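You operate a simulated robot arm through the tools that you are given. There is no shell and no other tool.

The job below is to be done with a simulated robot arm. You get a single attempt, and the scene is never put back.

TASK
Put things in order on the top of the cloth table. At the end: the white tiny follower stands where the white bottle (marked "Q537") stood; the white bottle from the top of the cloth table stands where the orange cup stood; the orange cup stands where the silver steel strainer stood; the silver steel strainer from the top of the cloth table is on the blue board; whatever was shut is shut again. Leave all else as you found it, and nothing knocked over. Set down upright: steel strainer.

Only the result counts: the job must be done as asked and must still hold three seconds after the hand-in. Knocking over, shifting, dropping, spilling or breaking anything else fails it. Flat cloth is picked up by pressing the open fingertips on it (5 to 10 N) and closing them slowly along it; thin cloth reads only 2 to 8 mm in the jaws.

THE ROBOT
A 6-joint arm with a two-finger parallel gripper, fixed in place. Base frame: the origin is on the floor under the middle of its stand, x ahead of it, y to its left, z up; the work surface is at about z = 800. Readings come in mm, rad, newtons and seconds.
With the tool pointing down near the work surface it reaches from about 260 to 680 mm from the base axis. Its first joint turns from -1.152 to 1.152 rad. Payload 2.9 kg.
The TCP is the grasp point between the finger pads, 30 mm short of the fingertips. In the tool frame z runs along the fingers and y along their closing line. The gripper opens to 110 mm. The fingers are 20 mm wide and 10 mm thick; the gripper's body (48 by 112 mm) begins 55 mm behind the TCP.
Orientation is told as [roll, pitch, yaw] about the base's x, y, z axes, in that order, counted from this pose: with the fingers straight down and closing along the base's y, the tool's x points along the base's -x, its y along +y and its z along -z.

THE INTERFACE
- The arm moves only by the tool arm_command. Its argument "commands" is a list of rows, each a list of 6 numbers: the shift along the base's x, y, z in units of 50 mm (1.0 is 50 mm), then the turn, a rotation vector about the base's x, y, z in units of 5 degrees (1.0 is 5 degrees). In form: [[tx, ty, tz, rx, ry, rz], ...]. A call has 1 to 20 rows; each row shifts and turns the commanded pose from where the row before left it. "grip" is the opening in per cent of the stroke, from 0 (shut) to 100 (fully open), set as the call begins (left out, the last holds). A call with a number of a shift or a turn outside -1 to 1 is refused whole. Each row takes 0.2 s and may step no farther than 50 mm and 0.15 rad from the row before; otherwise, or with a gripper value out of range, the whole call is refused. A pose out of reach is approached as far as the arm can. The call stops where the force on the tool passes 40 N (or 10 N more than at its start, if that is more) or the arm is blocked; 0.2 s more then pass. The fingers move at their own pace (about 108 mm/s each) and stop on an object; they squeeze with about 20 N. The grip force told is the motor's: it shows also when the fingers shut on nothing. Time passes only in rows, and 0.2 s behind the last, so rows that do not move let the fingers close. The reply holds the time, the measured pose of the TCP, the force on the tool along the base axes, the opening and the grip force, in the units named above and with some noise, with the torque about the TCP (base axes, N m) and any sound that the robot's microphone picked up, and new pictures: "show" is both (left out), scene, wrist or none.
- Cameras (640 x 400 px; columns grow to the right, rows downward): "scene" is fixed at [71.5, 427.2, 1392.3]; the picture's right is [-0.83, -0.56, 0.00], its down [-0.29, 0.42, -0.86] and it looks along [0.48, -0.71, -0.51] (base axes); focal length 372 px, centre (320, 200). "wrist" rides on the gripper at [72, 17, -103] in the tool frame; the picture's right is [-0.23, 0.97, 0.00], its down [-0.76, -0.18, -0.62] and it looks along [-0.61, -0.14, 0.78] (tool axes); focal length 222 px, centre (320, 200). There is no depth. A picture from a camera that has moved, and an enlarged one, comes with that camera's place and axes in the base frame and with its lens.
- inspect(camera, box): a new picture of the part [left, top, right, bottom] of that camera's present view, enlarged. The clock stands still meanwhile.
- hand_in(): hands the job in; it is judged then, once.

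Nothing tells you positions but the pictures and the camera data. Unless the task says otherwise, let go and move clear before handing in.

The tools are called after "Call:" as name(argument=value, ...) on one line, values as JSON. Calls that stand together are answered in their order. arm_command: Moves the arm, as the interface text tells. Its arguments: {"type":"object","properties":{"commands":{"type":"array"},"grip":{"type":"number"},"show":{"type":"string","enum":["both","scene","wrist","none"]}},"required":["commands"]} The other tools are called the same way: inspect (camera, box) takes an enlarged picture of a part of a camera's view; hand_in () hands the job in.

At the start:

```text
t: 0.0
position: [492.8, -180.3, 1115.9]
tcp_rot: [0.0, 0.001, 0.0]
wrist_force: [0.2, -0.2, 0.1]
moment: [0.04, 0.03, 0.01]
finger_gap: 110.2
finger_force: 0.0
```

scene: 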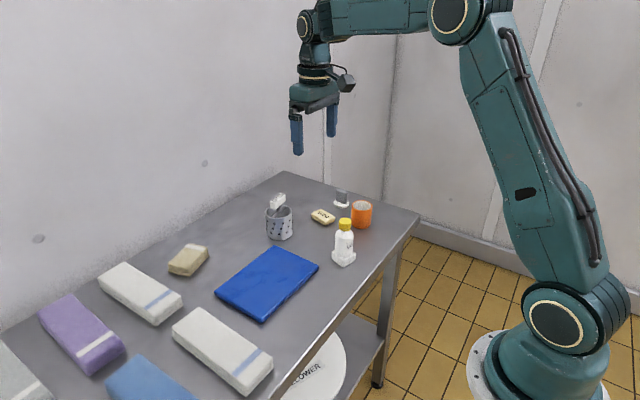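
wrist: 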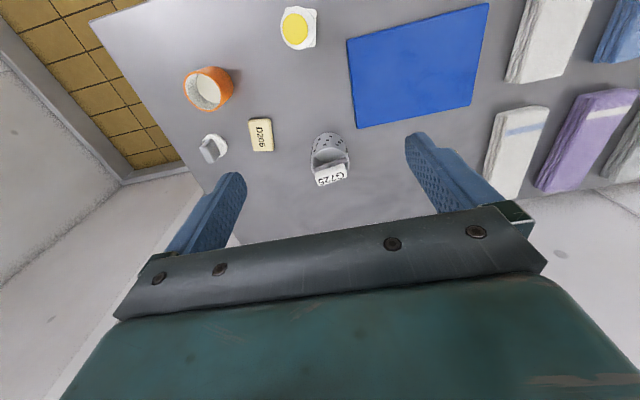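

I see a grey table with a blue board, a steel strainer (perforated cup with something in it), a white bottle with a yellow cap, an orange cup, a small tagged white item and soap-like blocks. I'll look closer before moving.

Call:
inspect(camera="scene", box=[240, 170, 400, 270])

Call:
inspect(camera="wrist", box=[160, 0, 400, 200])

Call:
inspect(camera="scene", box=[320, 170, 400, 220])

Call:
inspect(camera="scene", box=[0, 230, 400, 400])

```text
4.00 times, centred on (320, 220) of scene
camera zoom: at [71.5, 427.2, 1392.3], right [-0.83, -0.56, 0.0], down [-0.29, 0.42, -0.86], along [0.48, -0.71, -0.51], focal length 1488 px, centre (320, 120)
```

zoom: 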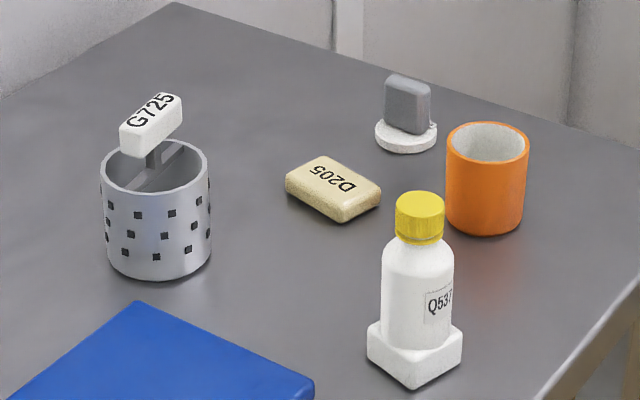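

```text
2.00 times, centred on (280, 100) of wrist
camera zoom: at [421.1, -162.1, 1219.4], right [0.23, 0.97, 0.0], down [0.76, -0.18, 0.62], along [0.61, -0.14, -0.78], focal length 444 px, centre (400, 400)
```

zoom: 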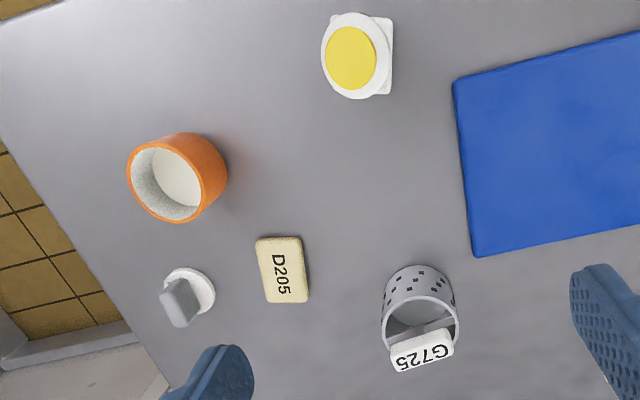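

```text
8.00 times, centred on (360, 195) of scene
camera zoom: at [71.5, 427.2, 1392.3], right [-0.83, -0.56, 0.0], down [-0.29, 0.42, -0.86], along [0.48, -0.71, -0.51], focal length 2976 px, centre (0, 240)
```

zoom: 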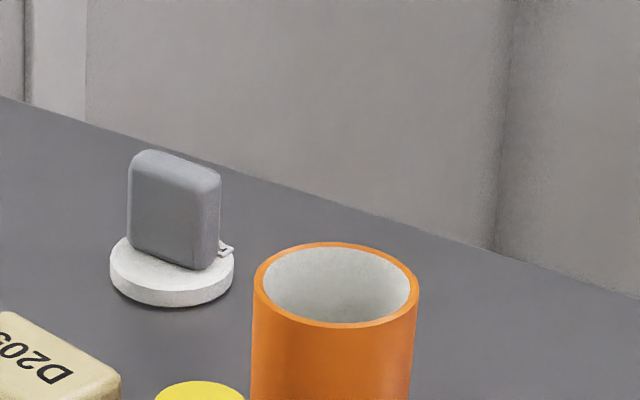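

```text
1.60 times, centred on (200, 315) of scene
camera zoom: at [71.5, 427.2, 1392.3], right [-0.83, -0.56, 0.0], down [-0.29, 0.42, -0.86], along [0.48, -0.71, -0.51], focal length 595 px, centre (512, 16)
```

zoom: 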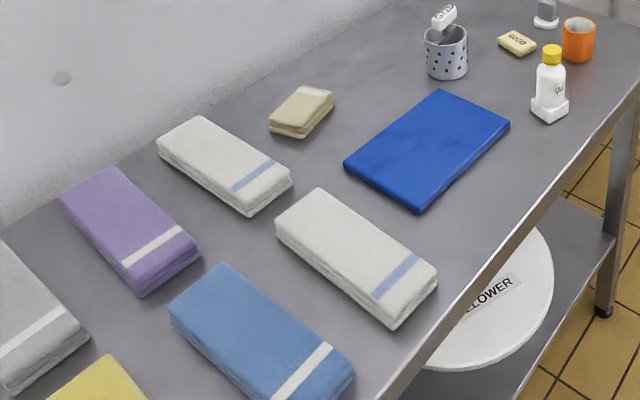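

The small white disc with the grey handle is probably the tiny follower, since the big disc on the shelf is labelled "...LLOWER". I'll check the details of the strainer, the bottle and the shelf.

Call:
inspect(camera="scene", box=[260, 188, 300, 213])

Call:
inspect(camera="scene", box=[256, 185, 304, 245])

Call:
inspect(camera="scene", box=[320, 210, 368, 270])

Call:
inspect(camera="scene", box=[270, 300, 430, 400])

Call:
inspect(camera="wrist", box=[290, 110, 370, 200])

Call:
inspect(camera="wrist", box=[190, 110, 250, 170])

Call:
inspect(camera="wrist", box=[260, 0, 340, 60])

```text
16.00 times, centred on (280, 200) of scene
camera zoom: at [71.5, 427.2, 1392.3], right [-0.83, -0.56, 0.0], down [-0.29, 0.42, -0.86], along [0.48, -0.71, -0.51], focal length 5951 px, centre (960, 192)
```

zoom: 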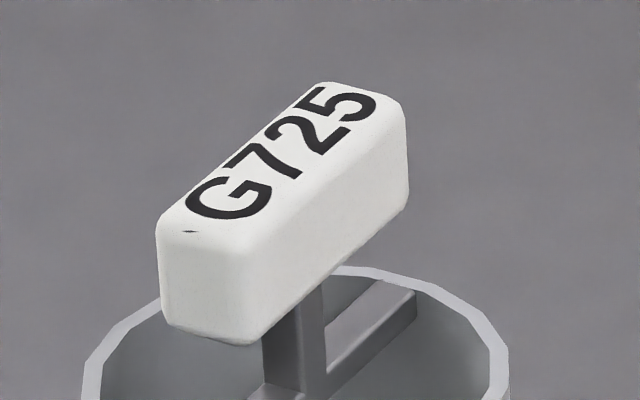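

```text
6.67 times, centred on (280, 215) of scene
camera zoom: at [71.5, 427.2, 1392.3], right [-0.83, -0.56, 0.0], down [-0.29, 0.42, -0.86], along [0.48, -0.71, -0.51], focal length 2480 px, centre (587, 100)
```

zoom: 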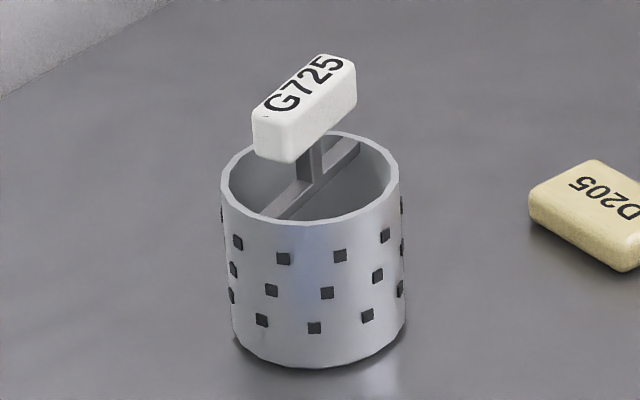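

```text
6.67 times, centred on (344, 240) of scene
camera zoom: at [71.5, 427.2, 1392.3], right [-0.83, -0.56, 0.0], down [-0.29, 0.42, -0.86], along [0.48, -0.71, -0.51], focal length 2480 px, centre (160, -67)
```

zoom: 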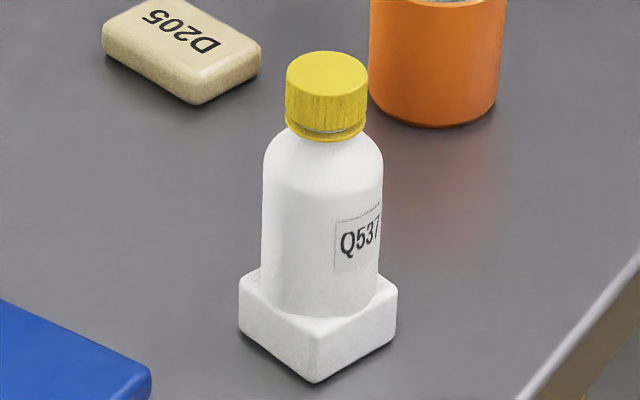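

```text
4.00 times, centred on (350, 350) of scene
camera zoom: at [71.5, 427.2, 1392.3], right [-0.83, -0.56, 0.0], down [-0.29, 0.42, -0.86], along [0.48, -0.71, -0.51], focal length 1488 px, centre (200, -400)
```

zoom: 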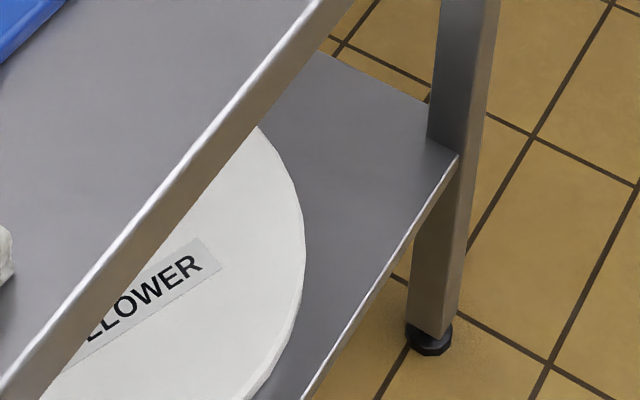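

```text
4.44 times, centred on (330, 155) of wrist
camera zoom: at [421.1, -162.1, 1219.4], right [0.23, 0.97, 0.0], down [0.76, -0.18, 0.62], along [0.61, -0.14, -0.78], focal length 987 px, centre (276, 400)
```

zoom: 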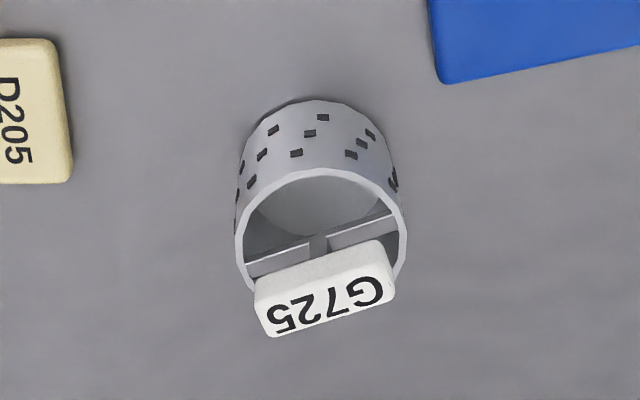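

```text
6.67 times, centred on (220, 140) of wrist
camera zoom: at [421.1, -162.1, 1219.4], right [0.23, 0.97, 0.0], down [0.76, -0.18, 0.62], along [0.61, -0.14, -0.78], focal length 1481 px, centre (987, 600)
```

zoom: 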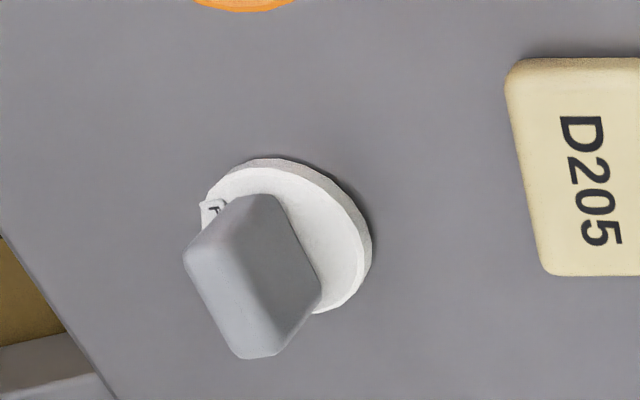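

```text
6.67 times, centred on (300, 30) of wrist
camera zoom: at [421.1, -162.1, 1219.4], right [0.23, 0.97, 0.0], down [0.76, -0.18, 0.62], along [0.61, -0.14, -0.78], focal length 1481 px, centre (453, 1333)
```

zoom: 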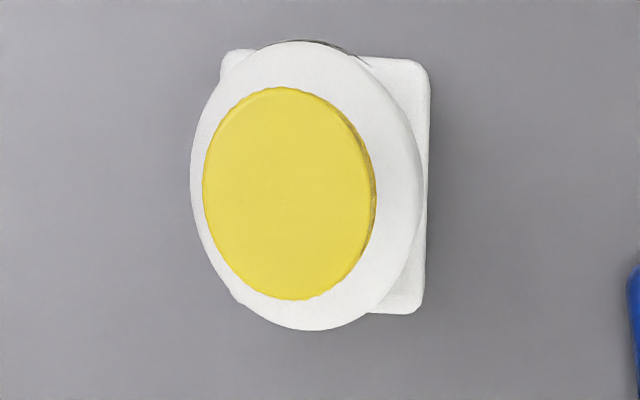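

The G725 block on a stem looks like the strainer's own lift handle, at about (622,-192) with its top near z=911. The bottle is at about (419,-191), the cup (460,-354), the follower (560,-409) and the board centre (515,-28). I'll go above the strainer handle with the jaws turned across it.

Call:
arm_command(commands=[[0.152, -0.014, -0.1, 0, 0, -1], [0.152, -0.014, -0.1, 0, 0, -1], [0.152, -0.014, -0.1, 0, 0, -1], [0.152, -0.014, -0.1, 0, 0, -1], [0.152, -0.014, -0.1, 0, 0, -1], [0.152, -0.014, -0.1, 0, 0, -1], [0.152, -0.014, -0.1, 0, 0, -1], [0.152, -0.014, -0.1, 0, 0, -1], [0.152, -0.014, -0.1, 0, 0, -1], [0.152, -0.014, -0.1, 0, 0, -1], [0.152, -0.014, -0.1, 0, 0, -1], [0.152, -0.014, -0.1, 0, 0, -1], [0.152, -0.014, -0.1, 0, 0, -1], [0.152, -0.014, -0.1, 0, 0, -1], [0.152, -0.014, -0.1, 0, 0, -1], [0.152, -0.014, -0.1, 0, 0, -1], [0.152, -0.014, -0.1, 0, 0, -1]], grip=100, show="both")

```text
t: 3.6
position: [622.4, -192.1, 1030.5]
tcp_rot: [0.0, -0.001, -1.485]
wrist_force: [0.3, 0.6, -0.1]
moment: [-0.01, -0.03, 0.0]
finger_gap: 110.1
finger_force: 0.0
camera wrist: at [633.4, -117.8, 1133.7], right [0.99, -0.14, 0.0], down [-0.11, -0.77, 0.62], along [-0.09, -0.62, -0.78], focal length 222 px, centre (320, 200)
```

scene: 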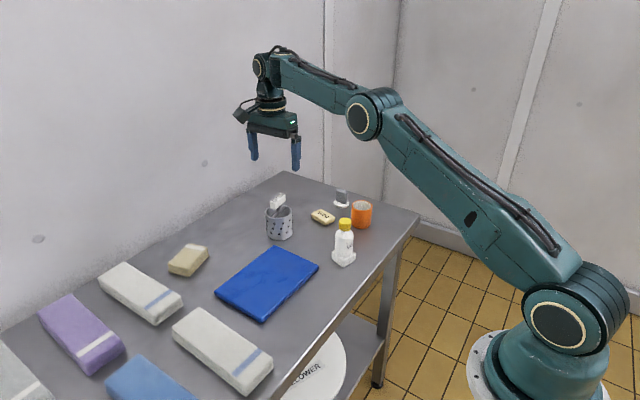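
wrist: 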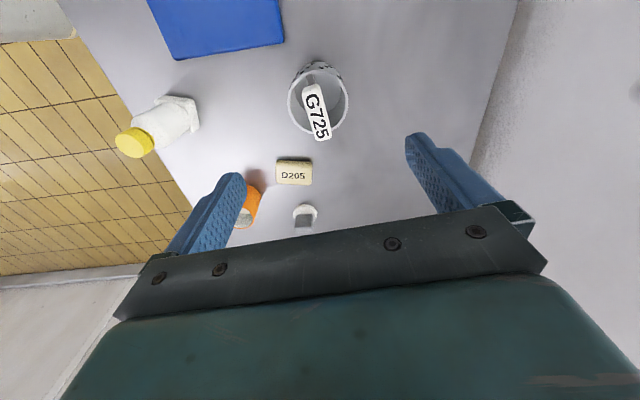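

Call:
inspect(camera="wrist", box=[270, 50, 370, 150])

Call:
inspect(camera="wrist", box=[220, 150, 340, 240])

```text
4.00 times, centred on (320, 100) of wrist
camera zoom: at [633.4, -117.8, 1133.7], right [0.99, -0.14, 0.0], down [-0.11, -0.77, 0.62], along [-0.09, -0.62, -0.78], focal length 888 px, centre (320, 600)
```

zoom: 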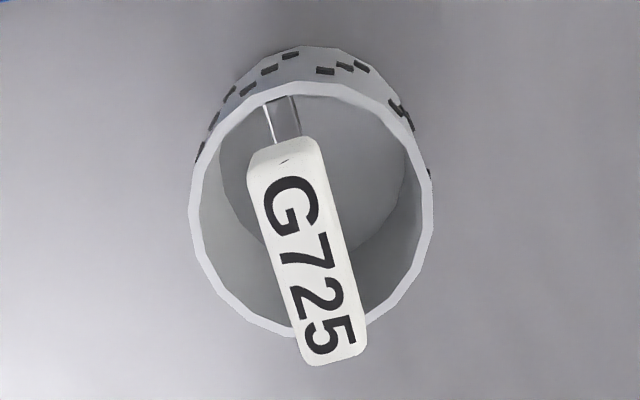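

```text
4.44 times, centred on (280, 195) of wrist
camera zoom: at [633.4, -117.8, 1133.7], right [0.99, -0.14, 0.0], down [-0.11, -0.77, 0.62], along [-0.09, -0.62, -0.78], focal length 987 px, centre (498, 222)
```

zoom: 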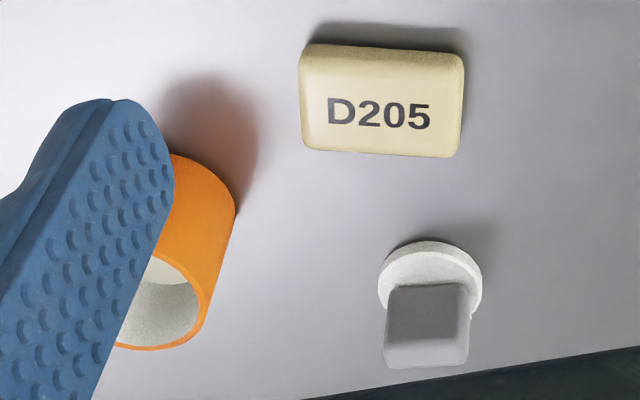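

The handle centre comes out at about (621,-189.5), 15 mm wide and 48 mm long, leaning about 6.5° from y. I'll descend over it with the jaws partly open.

Call:
arm_command(commands=[[-0.028, 0.052, -0.4, 0, 0, 0.3], [0, 0, -0.5, 0, 0, 0], [0, 0, -0.5, 0, 0, 0], [0, 0, -0.4, 0, 0, 0], [0, 0, -0.3, 0, 0, 0]], grip=55, show="both")

```text
t: 4.8
position: [619.6, -189.4, 927.5]
tcp_rot: [-0.001, 0.0, -1.457]
wrist_force: [0.9, -0.2, -0.2]
moment: [-0.03, 0.03, 0.0]
finger_gap: 60.5
finger_force: 0.1
camera wrist: at [629.1, -115.3, 1030.3], right [0.99, -0.12, 0.0], down [-0.09, -0.78, 0.62], along [-0.07, -0.62, -0.78], focal length 222 px, centre (320, 200)
```

scene: 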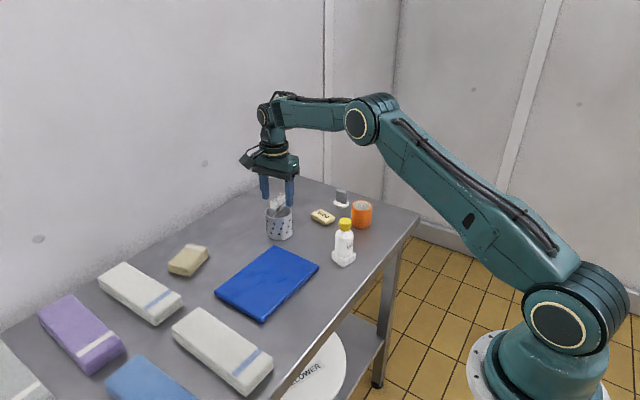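
wrist: 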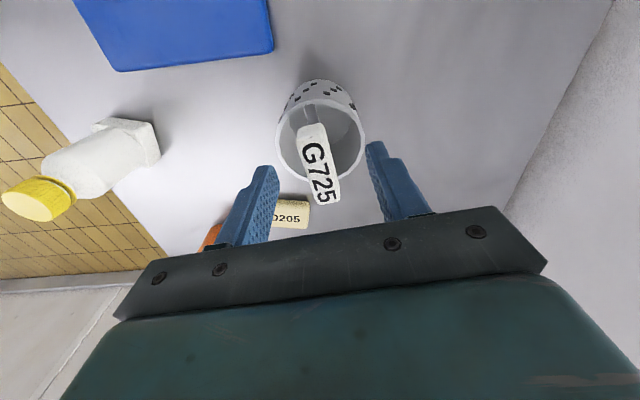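

The handle sits between the fingers. I'll zoom in once to confirm its height relative to the fingertips.

Call:
inspect(camera="wrist", box=[240, 70, 400, 220])

Call:
inspect(camera="scene", box=[235, 165, 325, 250])

```text
2.67 times, centred on (320, 145) of wrist
camera zoom: at [629.1, -115.3, 1030.3], right [0.99, -0.12, 0.0], down [-0.09, -0.78, 0.62], along [-0.07, -0.62, -0.78], focal length 592 px, centre (320, 347)
```

zoom: 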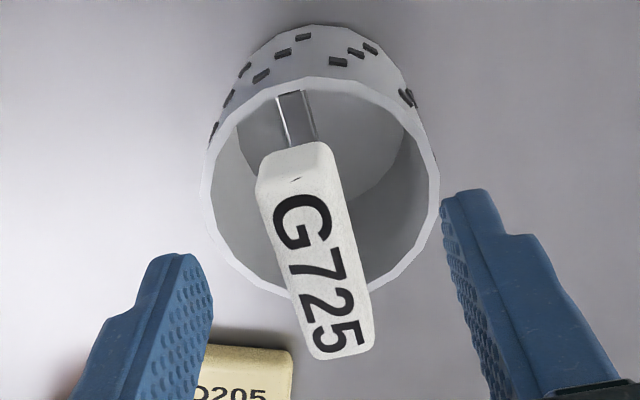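

```text
4.71 times, centred on (280, 208) of scene
camera zoom: at [71.5, 427.2, 1392.3], right [-0.83, -0.56, 0.0], down [-0.29, 0.42, -0.86], along [0.48, -0.71, -0.51], focal length 1750 px, centre (508, 165)
```

zoom: 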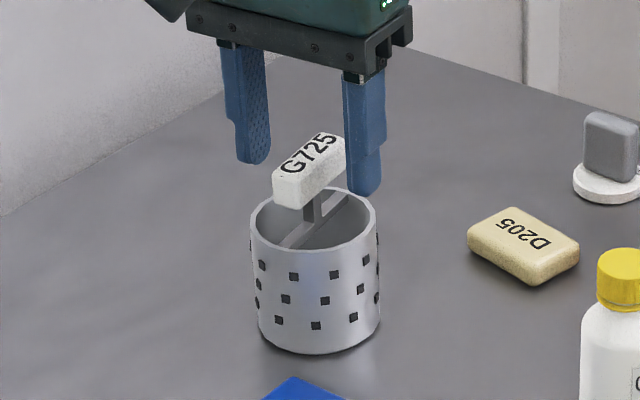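

I'll descend the last ~21 mm and close on the handle.

Call:
arm_command(commands=[[0.02, 0, -0.22, 0, 0, 0], [0, 0, -0.2, 0, 0, 0], [0, 0, 0, 0, 0, 0]], show="scene")

Call:
arm_command(commands=[[0, 0, 0, 0, 0, 0], [0, 0, 0, 0, 0, 0], [0, 0, 0, 0, 0, 0], [0, 0, 0, 0, 0, 0]], grip=0, show="both")

```text
t: 5.6
position: [621.5, -190.4, 906.0]
tcp_rot: [0.0, 0.0, -1.457]
wrist_force: [-0.2, -0.2, 0.1]
moment: [0.01, 0.03, 0.03]
finger_gap: 60.5
finger_force: 0.0
```

scene: 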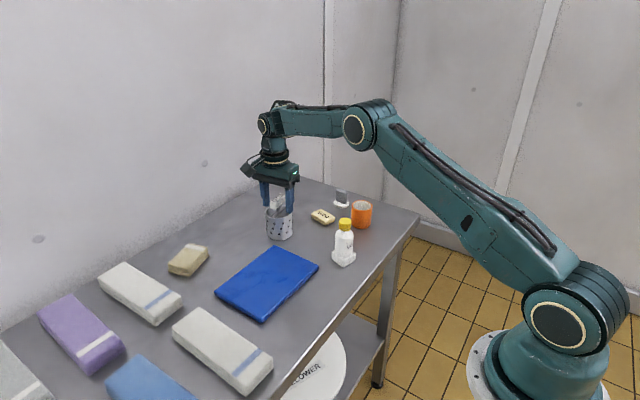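

```text
t: 6.6
position: [620.9, -190.6, 905.7]
tcp_rot: [-0.001, 0.0, -1.457]
wrist_force: [-0.3, 0.6, -0.4]
moment: [-0.01, 0.01, -0.02]
finger_gap: 17.8
finger_force: 20.3
camera wrist: at [630.3, -116.5, 1008.6], right [0.99, -0.12, 0.0], down [-0.09, -0.78, 0.62], along [-0.07, -0.62, -0.78], focal length 222 px, centre (320, 200)
```

scene: 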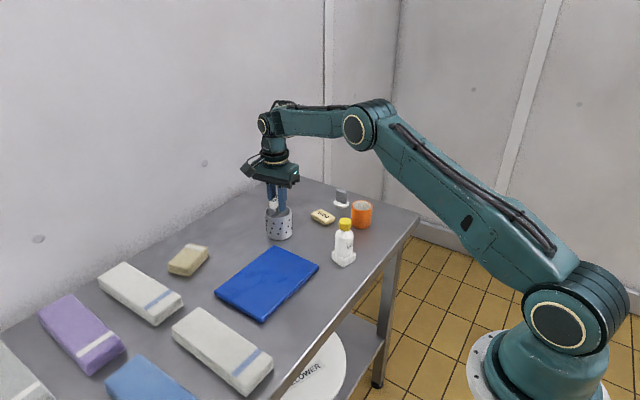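
wrist: 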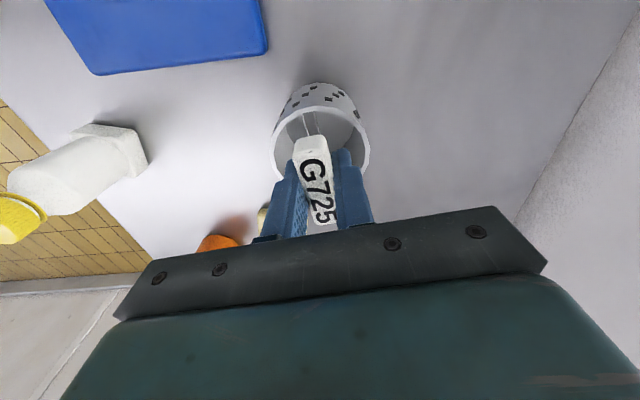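

The handle is held at 17.8 mm with 20 N. I'll lift slowly and check that the strainer comes along.

Call:
arm_command(commands=[[0, 0, 0.06, 0, 0, 0], [0, 0, 0.1, 0, 0, 0], [0, 0, 0.2, 0, 0, 0], [0, 0, 0.2, 0, 0, 0], [0, 0, 0, 0, 0, 0]], show="both")

Call:
inspect(camera="scene", box=[220, 150, 340, 250])

```text
t: 7.8
position: [621.9, -189.6, 934.3]
tcp_rot: [0.0, -0.001, -1.458]
wrist_force: [-0.7, -0.4, -1.9]
moment: [-0.01, 0.0, 0.0]
finger_gap: 17.5
finger_force: 20.0
camera wrist: at [630.8, -113.9, 1036.9], right [0.99, -0.12, 0.0], down [-0.09, -0.78, 0.62], along [-0.07, -0.62, -0.78], focal length 222 px, centre (320, 200)
```

scene: 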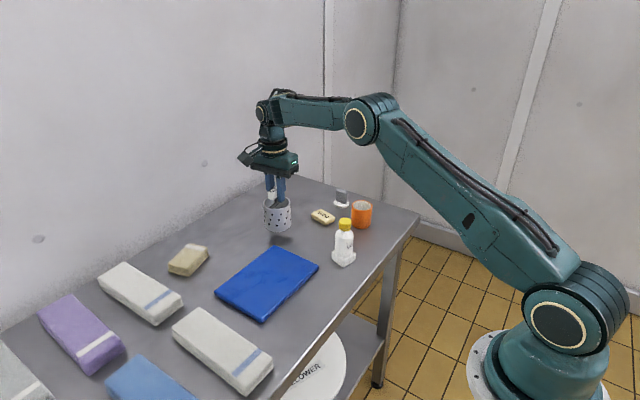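
wrist: 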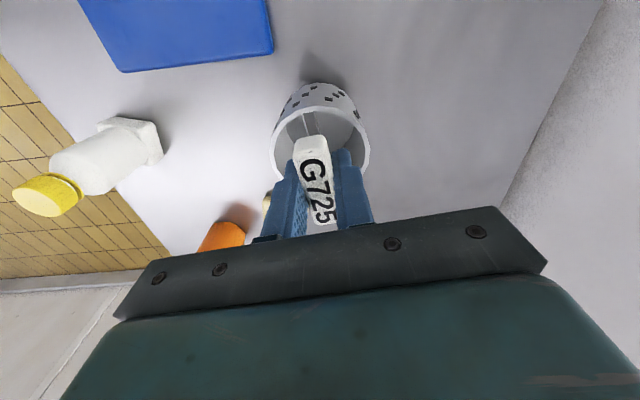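

```text
4.00 times, centred on (280, 200) of scene
camera zoom: at [71.5, 427.1, 1392.3], right [-0.83, -0.56, 0.0], down [-0.29, 0.42, -0.86], along [0.48, -0.71, -0.51], focal length 1488 px, centre (480, 200)
```

zoom: 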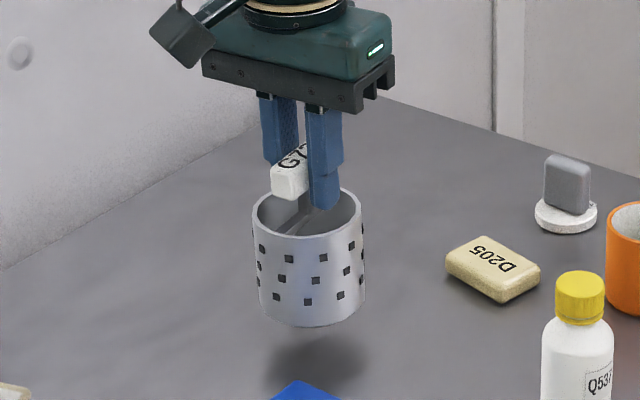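

The strainer hangs freely and upright, weighing about 2 N. I'll raise it a little more and carry it over the board centre.

Call:
arm_command(commands=[[0, 0, 0.3, 0, 0, 0], [0, 0, 0.3, 0, 0, 0], [-0.15, 0.22, 0, 0, 0, 0], [-0.3, 0.45, 0, 0, 0, 0], [-0.35, 0.55, 0, 0, 0, 0], [-0.35, 0.55, 0, 0, 0, 0], [-0.35, 0.55, 0, 0, 0, 0], [-0.3, 0.45, 0, 0, 0, 0], [-0.2, 0.3, 0, 0, 0, 0], [-0.1, 0.15, 0, 0, 0, 0], [0, 0, 0, 0, 0, 0]], show="both")

```text
t: 10.2
position: [516.5, -27.6, 963.3]
tcp_rot: [0.0, 0.0, -1.457]
wrist_force: [0.0, 0.6, -1.7]
moment: [0.01, -0.03, 0.0]
finger_gap: 18.0
finger_force: 19.7
camera wrist: at [525.8, 46.0, 1066.1], right [0.99, -0.12, 0.0], down [-0.09, -0.78, 0.62], along [-0.07, -0.62, -0.78], focal length 222 px, centre (320, 200)
```

scene: 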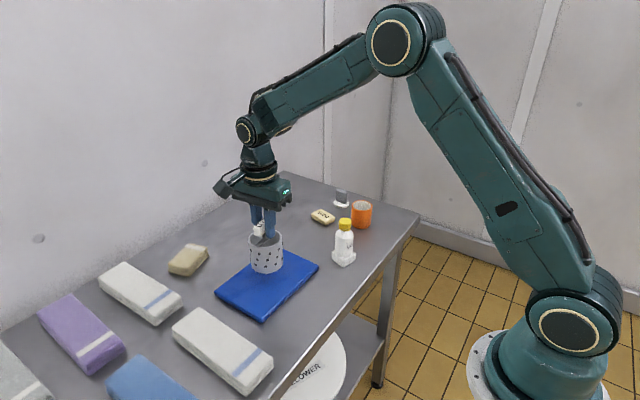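
wrist: 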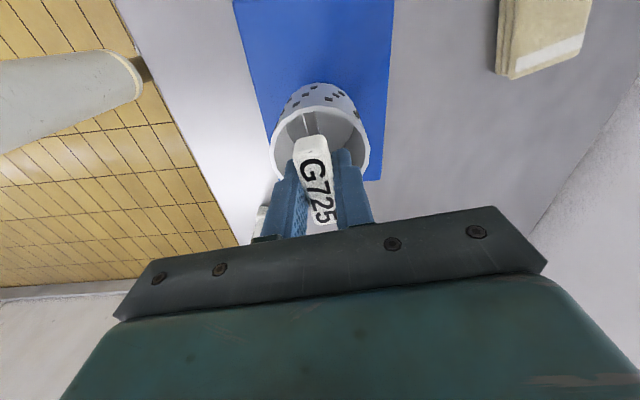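

The strainer is over the board with its base about 40 mm above the top. I'll lower most of the way, then feel for contact in small steps.

Call:
arm_command(commands=[[0, 0, -0.2, 0, 0, 0], [0, 0, -0.2, 0, 0, 0], [0, 0, -0.1, 0, 0, 0], [0, 0, 0, 0, 0, 0]], show="scene")

Call:
inspect(camera="scene", box=[210, 200, 330, 325])

```text
t: 11.2
position: [518.0, -27.7, 937.7]
tcp_rot: [0.001, 0.0, -1.459]
wrist_force: [0.2, -0.1, -1.6]
moment: [-0.02, -0.01, -0.02]
finger_gap: 17.7
finger_force: 20.1
```

scene: 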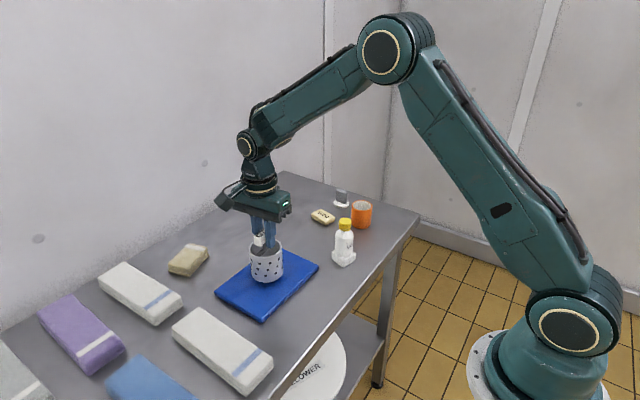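

```text
3.20 times, centred on (270, 262) of scene
camera zoom: at [71.5, 427.2, 1392.3], right [-0.83, -0.56, 0.0], down [-0.29, 0.42, -0.86], along [0.48, -0.71, -0.51], focal length 1190 px, centre (480, 0)
```

zoom: 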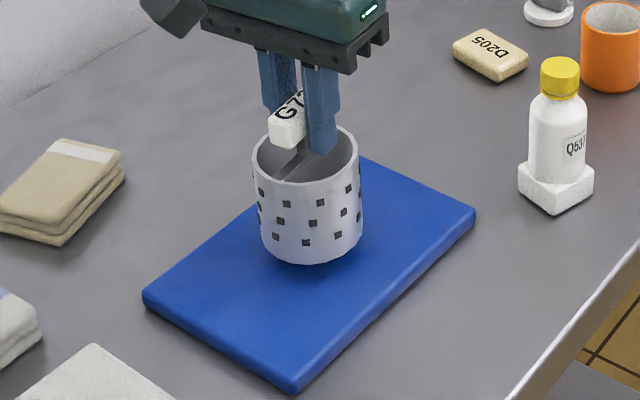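

Call:
arm_command(commands=[[0, 0, -0.1, 0, 0, 0], [0, 0, -0.06, 0, 0, 0], [0, 0, -0.04, 0, 0, 0], [0, 0, 0, 0, 0, 0]], show="none")

```text
t: 12.2
position: [518.0, -27.6, 928.7]
tcp_rot: [0.0, -0.001, -1.458]
wrist_force: [0.7, 0.8, -1.3]
moment: [0.04, 0.02, 0.01]
finger_gap: 17.7
finger_force: 19.8
```

No contact yet with the base near z=822. I'll continue in 2 mm steps.

Call:
arm_command(commands=[[0, 0, -0.04, 0, 0, 0], [0, 0, -0.04, 0, 0, 0], [0, 0, 0, 0, 0, 0]], show="none")

Call:
arm_command(commands=[[0, 0, -0.04, 0, 0, 0], [0, 0, 0, 0, 0, 0]], show="none")

Call:
arm_command(commands=[[0, 0, -0.04, 0, 0, 0], [0, 0, 0, 0, 0, 0]], show="scene")

```text
t: 13.0
position: [517.2, -27.6, 925.2]
tcp_rot: [0.001, 0.0, -1.458]
wrist_force: [0.7, 0.0, -0.4]
moment: [-0.01, -0.01, -0.01]
finger_gap: 18.0
finger_force: 19.8
```

```text
t: 13.6
position: [516.1, -28.1, 923.3]
tcp_rot: [-0.001, 0.001, -1.457]
wrist_force: [-0.1, -0.4, -1.0]
moment: [0.03, -0.01, -0.01]
finger_gap: 17.9
finger_force: 19.8
```

```text
t: 14.2
position: [517.0, -27.5, 922.7]
tcp_rot: [0.002, 0.0, -1.458]
wrist_force: [-2.1, -1.5, 11.2]
moment: [-0.04, 0.14, 0.0]
finger_gap: 17.4
finger_force: 20.2
```

scene: 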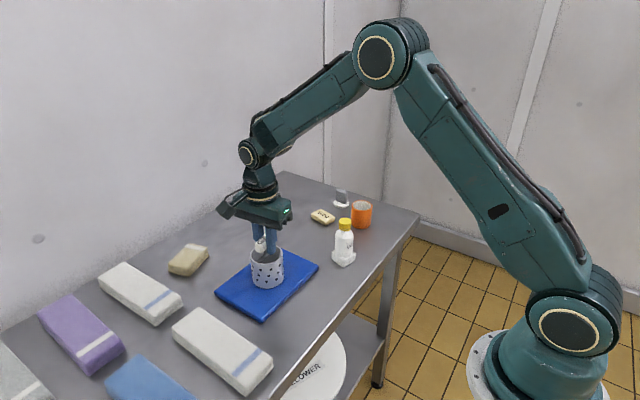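

Contact: 11 N at z≈922.7, so the board top is about 816. I'll ease up slightly, release and rise straight up.

Call:
arm_command(commands=[[0, 0, 0.02, 0, 0, 0], [0, 0, 0, 0, 0, 0]], show="none")

Call:
arm_command(commands=[[0, 0, 0, 0, 0, 0], [0, 0, 0, 0, 0, 0], [0, 0, 0, 0, 0, 0]], grip=55, show="wrist")

Call:
arm_command(commands=[[0, 0, 0.3, 0, 0, 0], [0, 0, 0.6, 0, 0, 0], [0, 0, 0.8, 0, 0, 0], [0, 0, 0.8, 0, 0, 0]], show="both")

```text
t: 14.8
position: [516.8, -28.0, 922.8]
tcp_rot: [-0.001, 0.0, -1.457]
wrist_force: [1.1, -1.2, 2.6]
moment: [-0.11, -0.15, 0.05]
finger_gap: 17.6
finger_force: 20.1
```

```text
t: 15.6
position: [514.4, -28.4, 921.5]
tcp_rot: [0.0, 0.001, -1.457]
wrist_force: [-0.2, -0.2, 0.5]
moment: [0.01, -0.02, -0.01]
finger_gap: 60.4
finger_force: 0.0
camera wrist: at [525.0, 47.0, 1024.8], right [0.99, -0.12, 0.0], down [-0.09, -0.78, 0.62], along [-0.07, -0.62, -0.78], focal length 222 px, centre (320, 200)
```

wrist: 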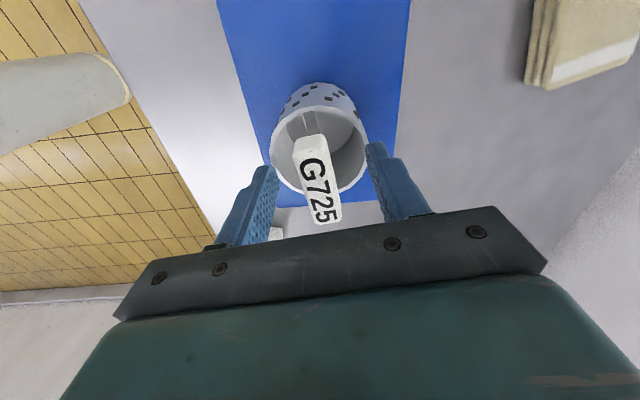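

```text
t: 16.6
position: [518.3, -29.6, 1045.8]
tcp_rot: [-0.002, 0.0, -1.457]
wrist_force: [0.1, 0.7, 0.7]
moment: [0.02, -0.01, 0.0]
finger_gap: 60.4
finger_force: 0.0
camera wrist: at [527.3, 43.5, 1149.2], right [0.99, -0.12, 0.0], down [-0.09, -0.78, 0.62], along [-0.07, -0.62, -0.78], focal length 222 px, centre (320, 200)
```

scene: 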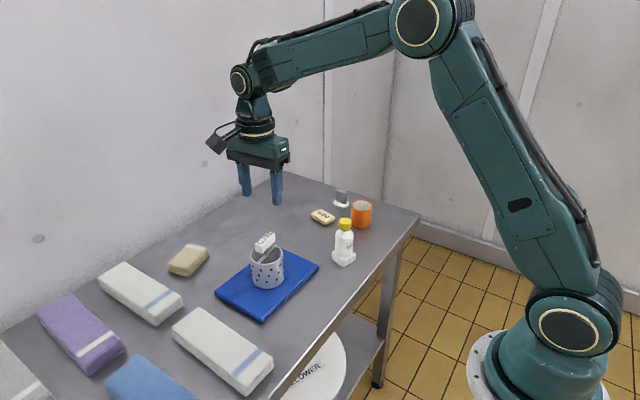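
wrist: 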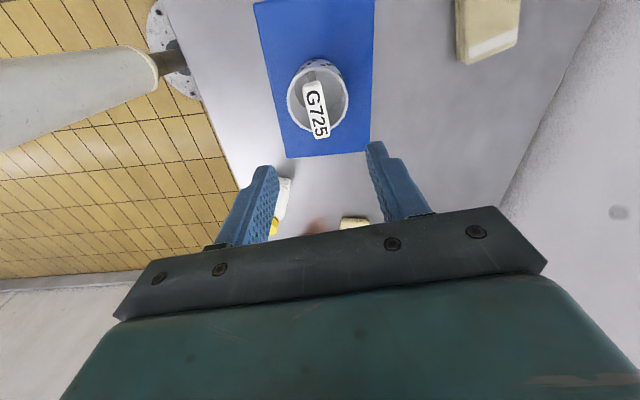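

The strainer stands on the board. Next is the orange cup: I'll turn the jaws back to close along y and go above (460,-354).

Call:
arm_command(commands=[[-0.068, -0.382, -0.02, 0, 0, 0.982], [-0.068, -0.382, -0.02, 0, 0, 0.982], [-0.068, -0.382, -0.02, 0, 0, 0.982], [-0.068, -0.382, -0.02, 0, 0, 0.982], [-0.068, -0.382, -0.02, 0, 0, 0.982], [-0.068, -0.382, -0.02, 0, 0, 0.982], [-0.068, -0.382, -0.02, 0, 0, 0.982], [-0.068, -0.382, -0.02, 0, 0, 0.982], [-0.068, -0.382, -0.02, 0, 0, 0.982], [-0.068, -0.382, -0.02, 0, 0, 0.982], [-0.068, -0.382, -0.02, 0, 0, 0.982], [-0.068, -0.382, -0.02, 0, 0, 0.982], [-0.068, -0.382, -0.02, 0, 0, 0.982], [-0.068, -0.382, -0.02, 0, 0, 0.982], [-0.068, -0.382, -0.02, 0, 0, 0.982], [-0.068, -0.382, -0.02, 0, 0, 0.982], [-0.068, -0.382, -0.02, 0, 0, 0.982], [0, 0, 0, 0, 0, 0]], grip=90, show="both")

Call:
inspect(camera="wrist", box=[220, 0, 420, 220])

```text
t: 20.4
position: [461.6, -351.4, 1029.3]
tcp_rot: [-0.001, -0.001, 0.001]
wrist_force: [-0.8, 1.2, 0.8]
moment: [0.02, 0.03, 0.01]
finger_gap: 98.9
finger_force: 0.1
camera wrist: at [389.1, -334.5, 1132.0], right [0.23, 0.97, 0.0], down [0.76, -0.18, 0.62], along [0.61, -0.14, -0.78], focal length 222 px, centre (320, 200)
```

scene: 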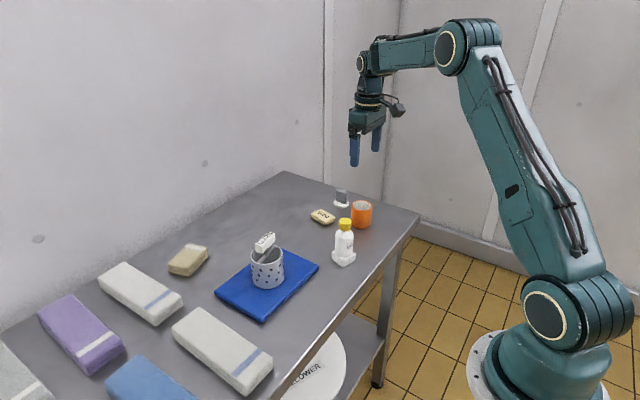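
wrist: 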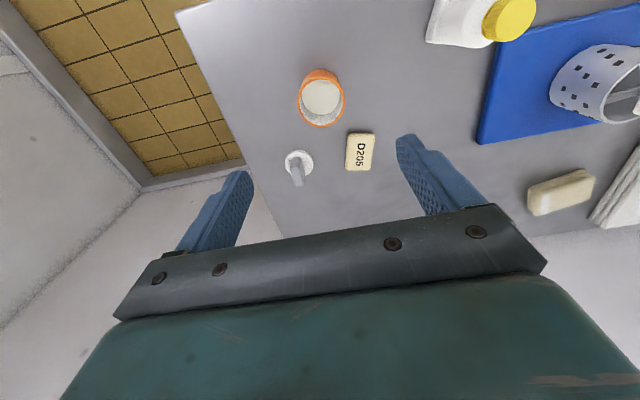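

```text
1.82 times, centred on (320, 110) of wrist
camera zoom: at [389.1, -334.5, 1132.0], right [0.23, 0.97, 0.0], down [0.76, -0.18, 0.62], along [0.61, -0.14, -0.78], focal length 404 px, centre (320, 364)
```

zoom: 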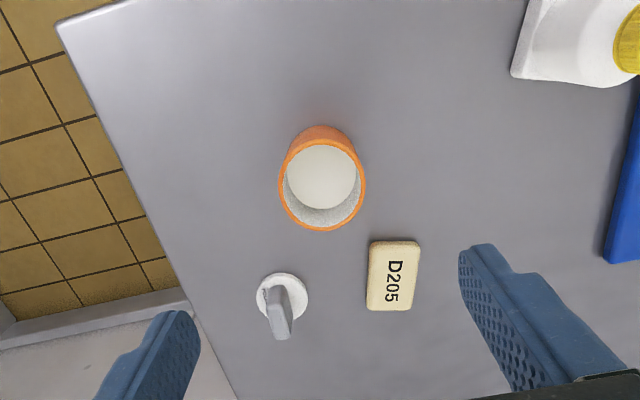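

The cup rim is at roughly (459–462, -350). I'll descend partway and re-measure to pin the spot down.

Call:
arm_command(commands=[[0, 0, -0.6, 0, 0, 0], [0, 0, -0.6, 0, 0, 0], [0, 0, -0.6, 0, 0, 0], [0, 0, 0, 0, 0, 0]], show="wrist")

Call:
arm_command(commands=[[0, 0, 0, 0, 0, 0]], show="none")

Call:
inspect(camera="wrist", box=[220, 60, 420, 220])

```text
t: 21.4
position: [458.0, -348.7, 938.0]
tcp_rot: [-0.001, -0.001, 0.0]
wrist_force: [-0.2, -0.4, -0.8]
moment: [0.01, 0.0, 0.01]
finger_gap: 99.2
finger_force: 0.0
camera wrist: at [385.9, -332.3, 1040.9], right [0.23, 0.97, 0.0], down [0.76, -0.18, 0.62], along [0.61, -0.14, -0.78], focal length 222 px, centre (320, 200)
```

wrist: 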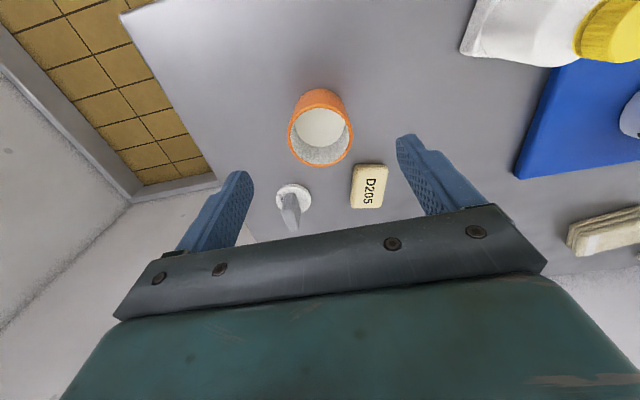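

```text
t: 21.8
position: [457.8, -350.3, 938.5]
tcp_rot: [0.001, 0.001, -0.001]
wrist_force: [-0.1, -0.5, -0.3]
moment: [0.0, -0.01, 0.0]
finger_gap: 99.2
finger_force: 0.1
```

```text
2.50 times, centred on (320, 140) of wrist
camera zoom: at [385.9, -332.3, 1041.2], right [0.23, 0.97, 0.0], down [0.76, -0.18, 0.62], along [0.61, -0.14, -0.78], focal length 555 px, centre (320, 350)
```

zoom: 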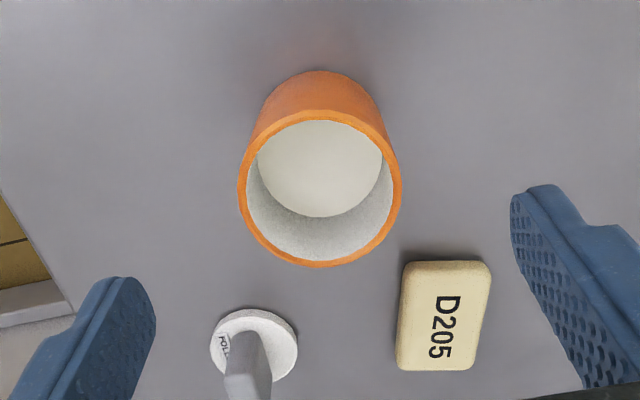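

The small disc carries a "FOLL…" label, so it is the follower. The cup is 3–4 mm ahead of the TCP, so I'll correct for that, descend and grip the cup.

Call:
arm_command(commands=[[0.07, -0.018, -0.4, 0, 0, 0], [0, 0, -0.5, 0, 0, 0], [0, 0, -0.5, 0, 0, 0], [0, 0, -0.35, 0, 0, 0], [0, 0, -0.2, 0, 0, 0], [0, 0, 0, 0, 0, 0]], show="both")

```text
t: 23.2
position: [462.6, -351.3, 842.7]
tcp_rot: [0.0, 0.0, 0.001]
wrist_force: [-0.8, 0.3, 1.0]
moment: [0.01, 0.02, 0.0]
finger_gap: 98.8
finger_force: 0.1
camera wrist: at [390.2, -333.5, 944.9], right [0.23, 0.97, 0.0], down [0.76, -0.18, 0.62], along [0.61, -0.14, -0.78], focal length 222 px, centre (320, 200)
```

scene: 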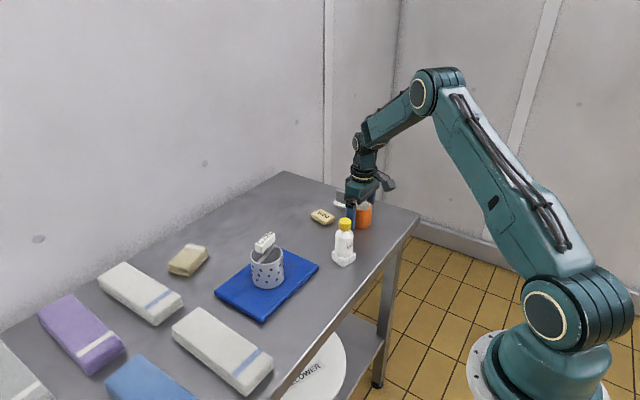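
wrist: 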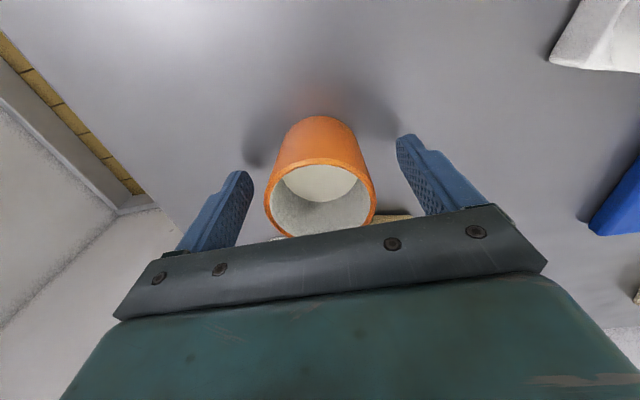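

The cup is centred between the fingers. I'll close on it.

Call:
arm_command(commands=[[0, 0, 0, 0, 0, 0], [0, 0, 0, 0, 0, 0], [0, 0, 0, 0, 0, 0], [0, 0, 0, 0, 0, 0]], grip=0, show="wrist")

Call:
arm_command(commands=[[0, 0, 0.06, 0, 0, 0], [0, 0, 0.1, 0, 0, 0], [0, 0, 0.2, 0, 0, 0], [0, 0, 0.3, 0, 0, 0], [0, 0, 0, 0, 0, 0]], show="both")

```text
t: 24.2
position: [462.4, -351.3, 843.1]
tcp_rot: [0.0, 0.0, 0.0]
wrist_force: [0.1, 0.7, 0.3]
moment: [0.02, 0.01, 0.0]
finger_gap: 54.1
finger_force: 19.8
camera wrist: at [390.1, -333.5, 945.0], right [0.23, 0.97, 0.0], down [0.76, -0.18, 0.62], along [0.61, -0.14, -0.78], focal length 222 px, centre (320, 200)
```

wrist: 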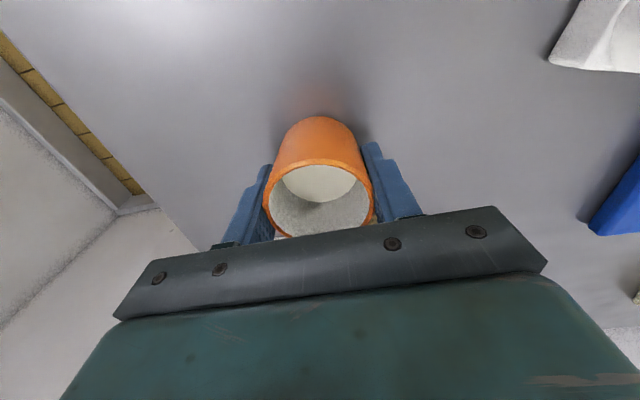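

```text
t: 25.4
position: [463.4, -352.6, 873.8]
tcp_rot: [0.0, 0.0, 0.0]
wrist_force: [-0.4, 0.1, -1.5]
moment: [0.0, -0.01, -0.01]
finger_gap: 53.9
finger_force: 20.3
camera wrist: at [391.6, -336.5, 976.5], right [0.23, 0.97, 0.0], down [0.76, -0.18, 0.62], along [0.61, -0.14, -0.78], focal length 222 px, centre (320, 200)
```

scene: 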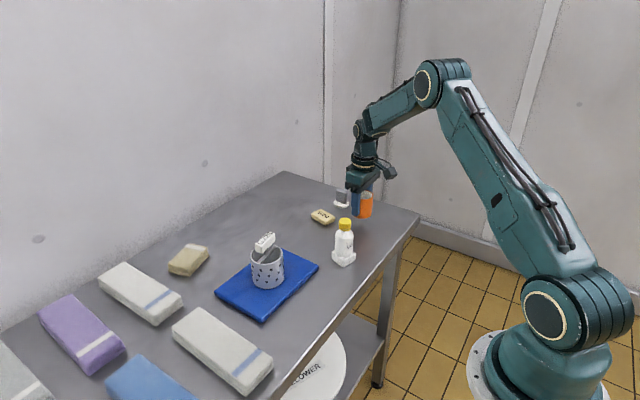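
wrist: 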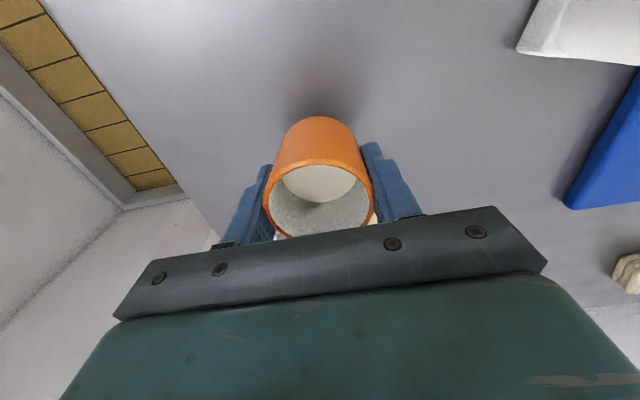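

The cup is held at 54 mm. I'll lift it clear of the soap and carry it to the strainer's old spot (621,-189.5).

Call:
arm_command(commands=[[0, 0, 0.3, 0, 0, 0], [0, 0, 0.3, 0, 0, 0], [0.1, 0.104, 0, 0, 0, 0], [0.3, 0.311, 0, 0, 0, 0], [0.4, 0.415, 0, 0, 0, 0], [0.45, 0.467, 0, 0, 0, 0], [0.45, 0.467, 0, 0, 0, 0], [0.45, 0.467, 0, 0, 0, 0], [0.4, 0.415, 0, 0, 0, 0], [0.3, 0.311, 0, 0, 0, 0], [0.2, 0.208, 0, 0, 0, 0], [0.124, 0.129, 0, 0, 0, 0], [0, 0, 0, 0, 0, 0]], show="both")

Call:
arm_command(commands=[[0, 0, -0.3, 0, 0, 0], [0, 0, -0.4, 0, 0, 0], [0, 0, -0.3, 0, 0, 0], [0, 0, -0.1, 0, 0, 0], [0, 0, 0, 0, 0, 0]], show="scene")

```text
t: 28.2
position: [621.6, -190.0, 904.3]
tcp_rot: [0.0, 0.002, 0.001]
wrist_force: [-0.2, 0.2, -0.7]
moment: [0.03, 0.01, -0.02]
finger_gap: 53.9
finger_force: 20.4
camera wrist: at [548.8, -172.1, 1006.6], right [0.23, 0.97, 0.0], down [0.76, -0.18, 0.62], along [0.61, -0.14, -0.78], focal length 222 px, centre (320, 200)
```

scene: 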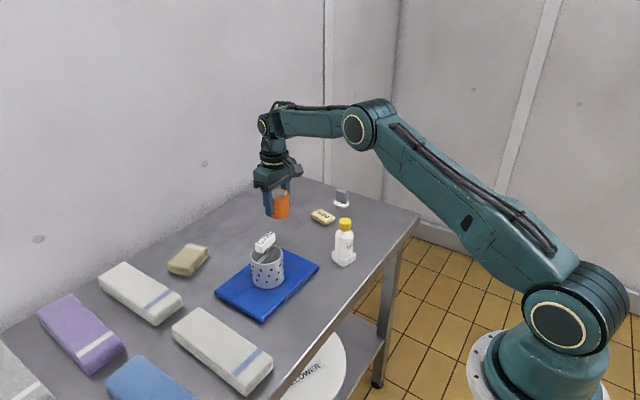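
wrist: 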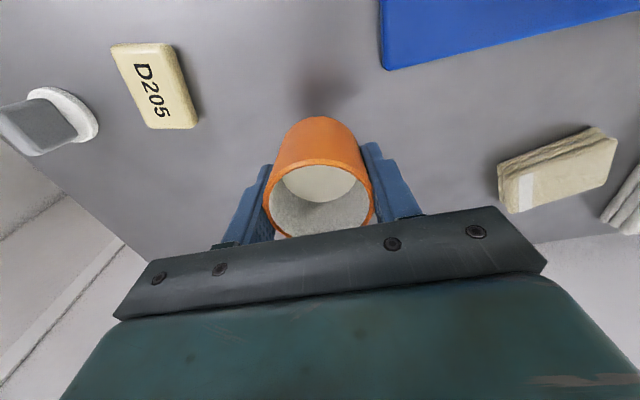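

```text
t: 29.4
position: [621.2, -188.9, 851.0]
tcp_rot: [0.001, 0.0, 0.0]
wrist_force: [0.1, 0.8, -0.6]
moment: [-0.03, -0.01, -0.02]
finger_gap: 53.7
finger_force: 20.2
```

scene: 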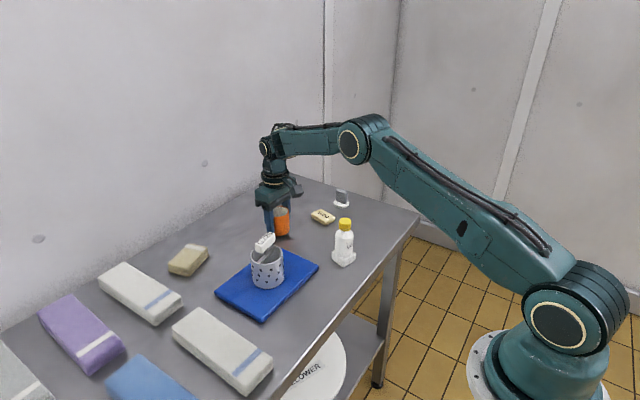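

I'm at z≈850 and contact is expected near 842. I'll lower in small steps.

Call:
arm_command(commands=[[0, 0, -0.06, 0, 0, 0], [0, 0, -0.04, 0, 0, 0], [0, 0, 0, 0, 0, 0]], show="none")

Call:
arm_command(commands=[[0, 0, -0.04, 0, 0, 0], [0, 0, 0, 0, 0, 0]], show="none")

Call:
arm_command(commands=[[0, 0, -0.03, 0, 0, 0], [0, 0, 0, 0, 0, 0]], show="none")

```text
t: 30.2
position: [621.3, -188.6, 846.3]
tcp_rot: [0.001, -0.001, 0.001]
wrist_force: [0.1, 0.7, -0.8]
moment: [-0.02, -0.01, -0.01]
finger_gap: 53.4
finger_force: 19.7
```

```text
t: 30.8
position: [620.7, -187.5, 843.2]
tcp_rot: [0.001, 0.001, -0.001]
wrist_force: [0.1, -0.4, -1.0]
moment: [0.0, 0.0, -0.01]
finger_gap: 53.4
finger_force: 19.9
```

```text
t: 31.4
position: [622.1, -188.3, 842.9]
tcp_rot: [0.001, -0.001, 0.001]
wrist_force: [-0.6, -0.5, 2.2]
moment: [-0.03, 0.07, -0.01]
finger_gap: 53.5
finger_force: 20.0
```

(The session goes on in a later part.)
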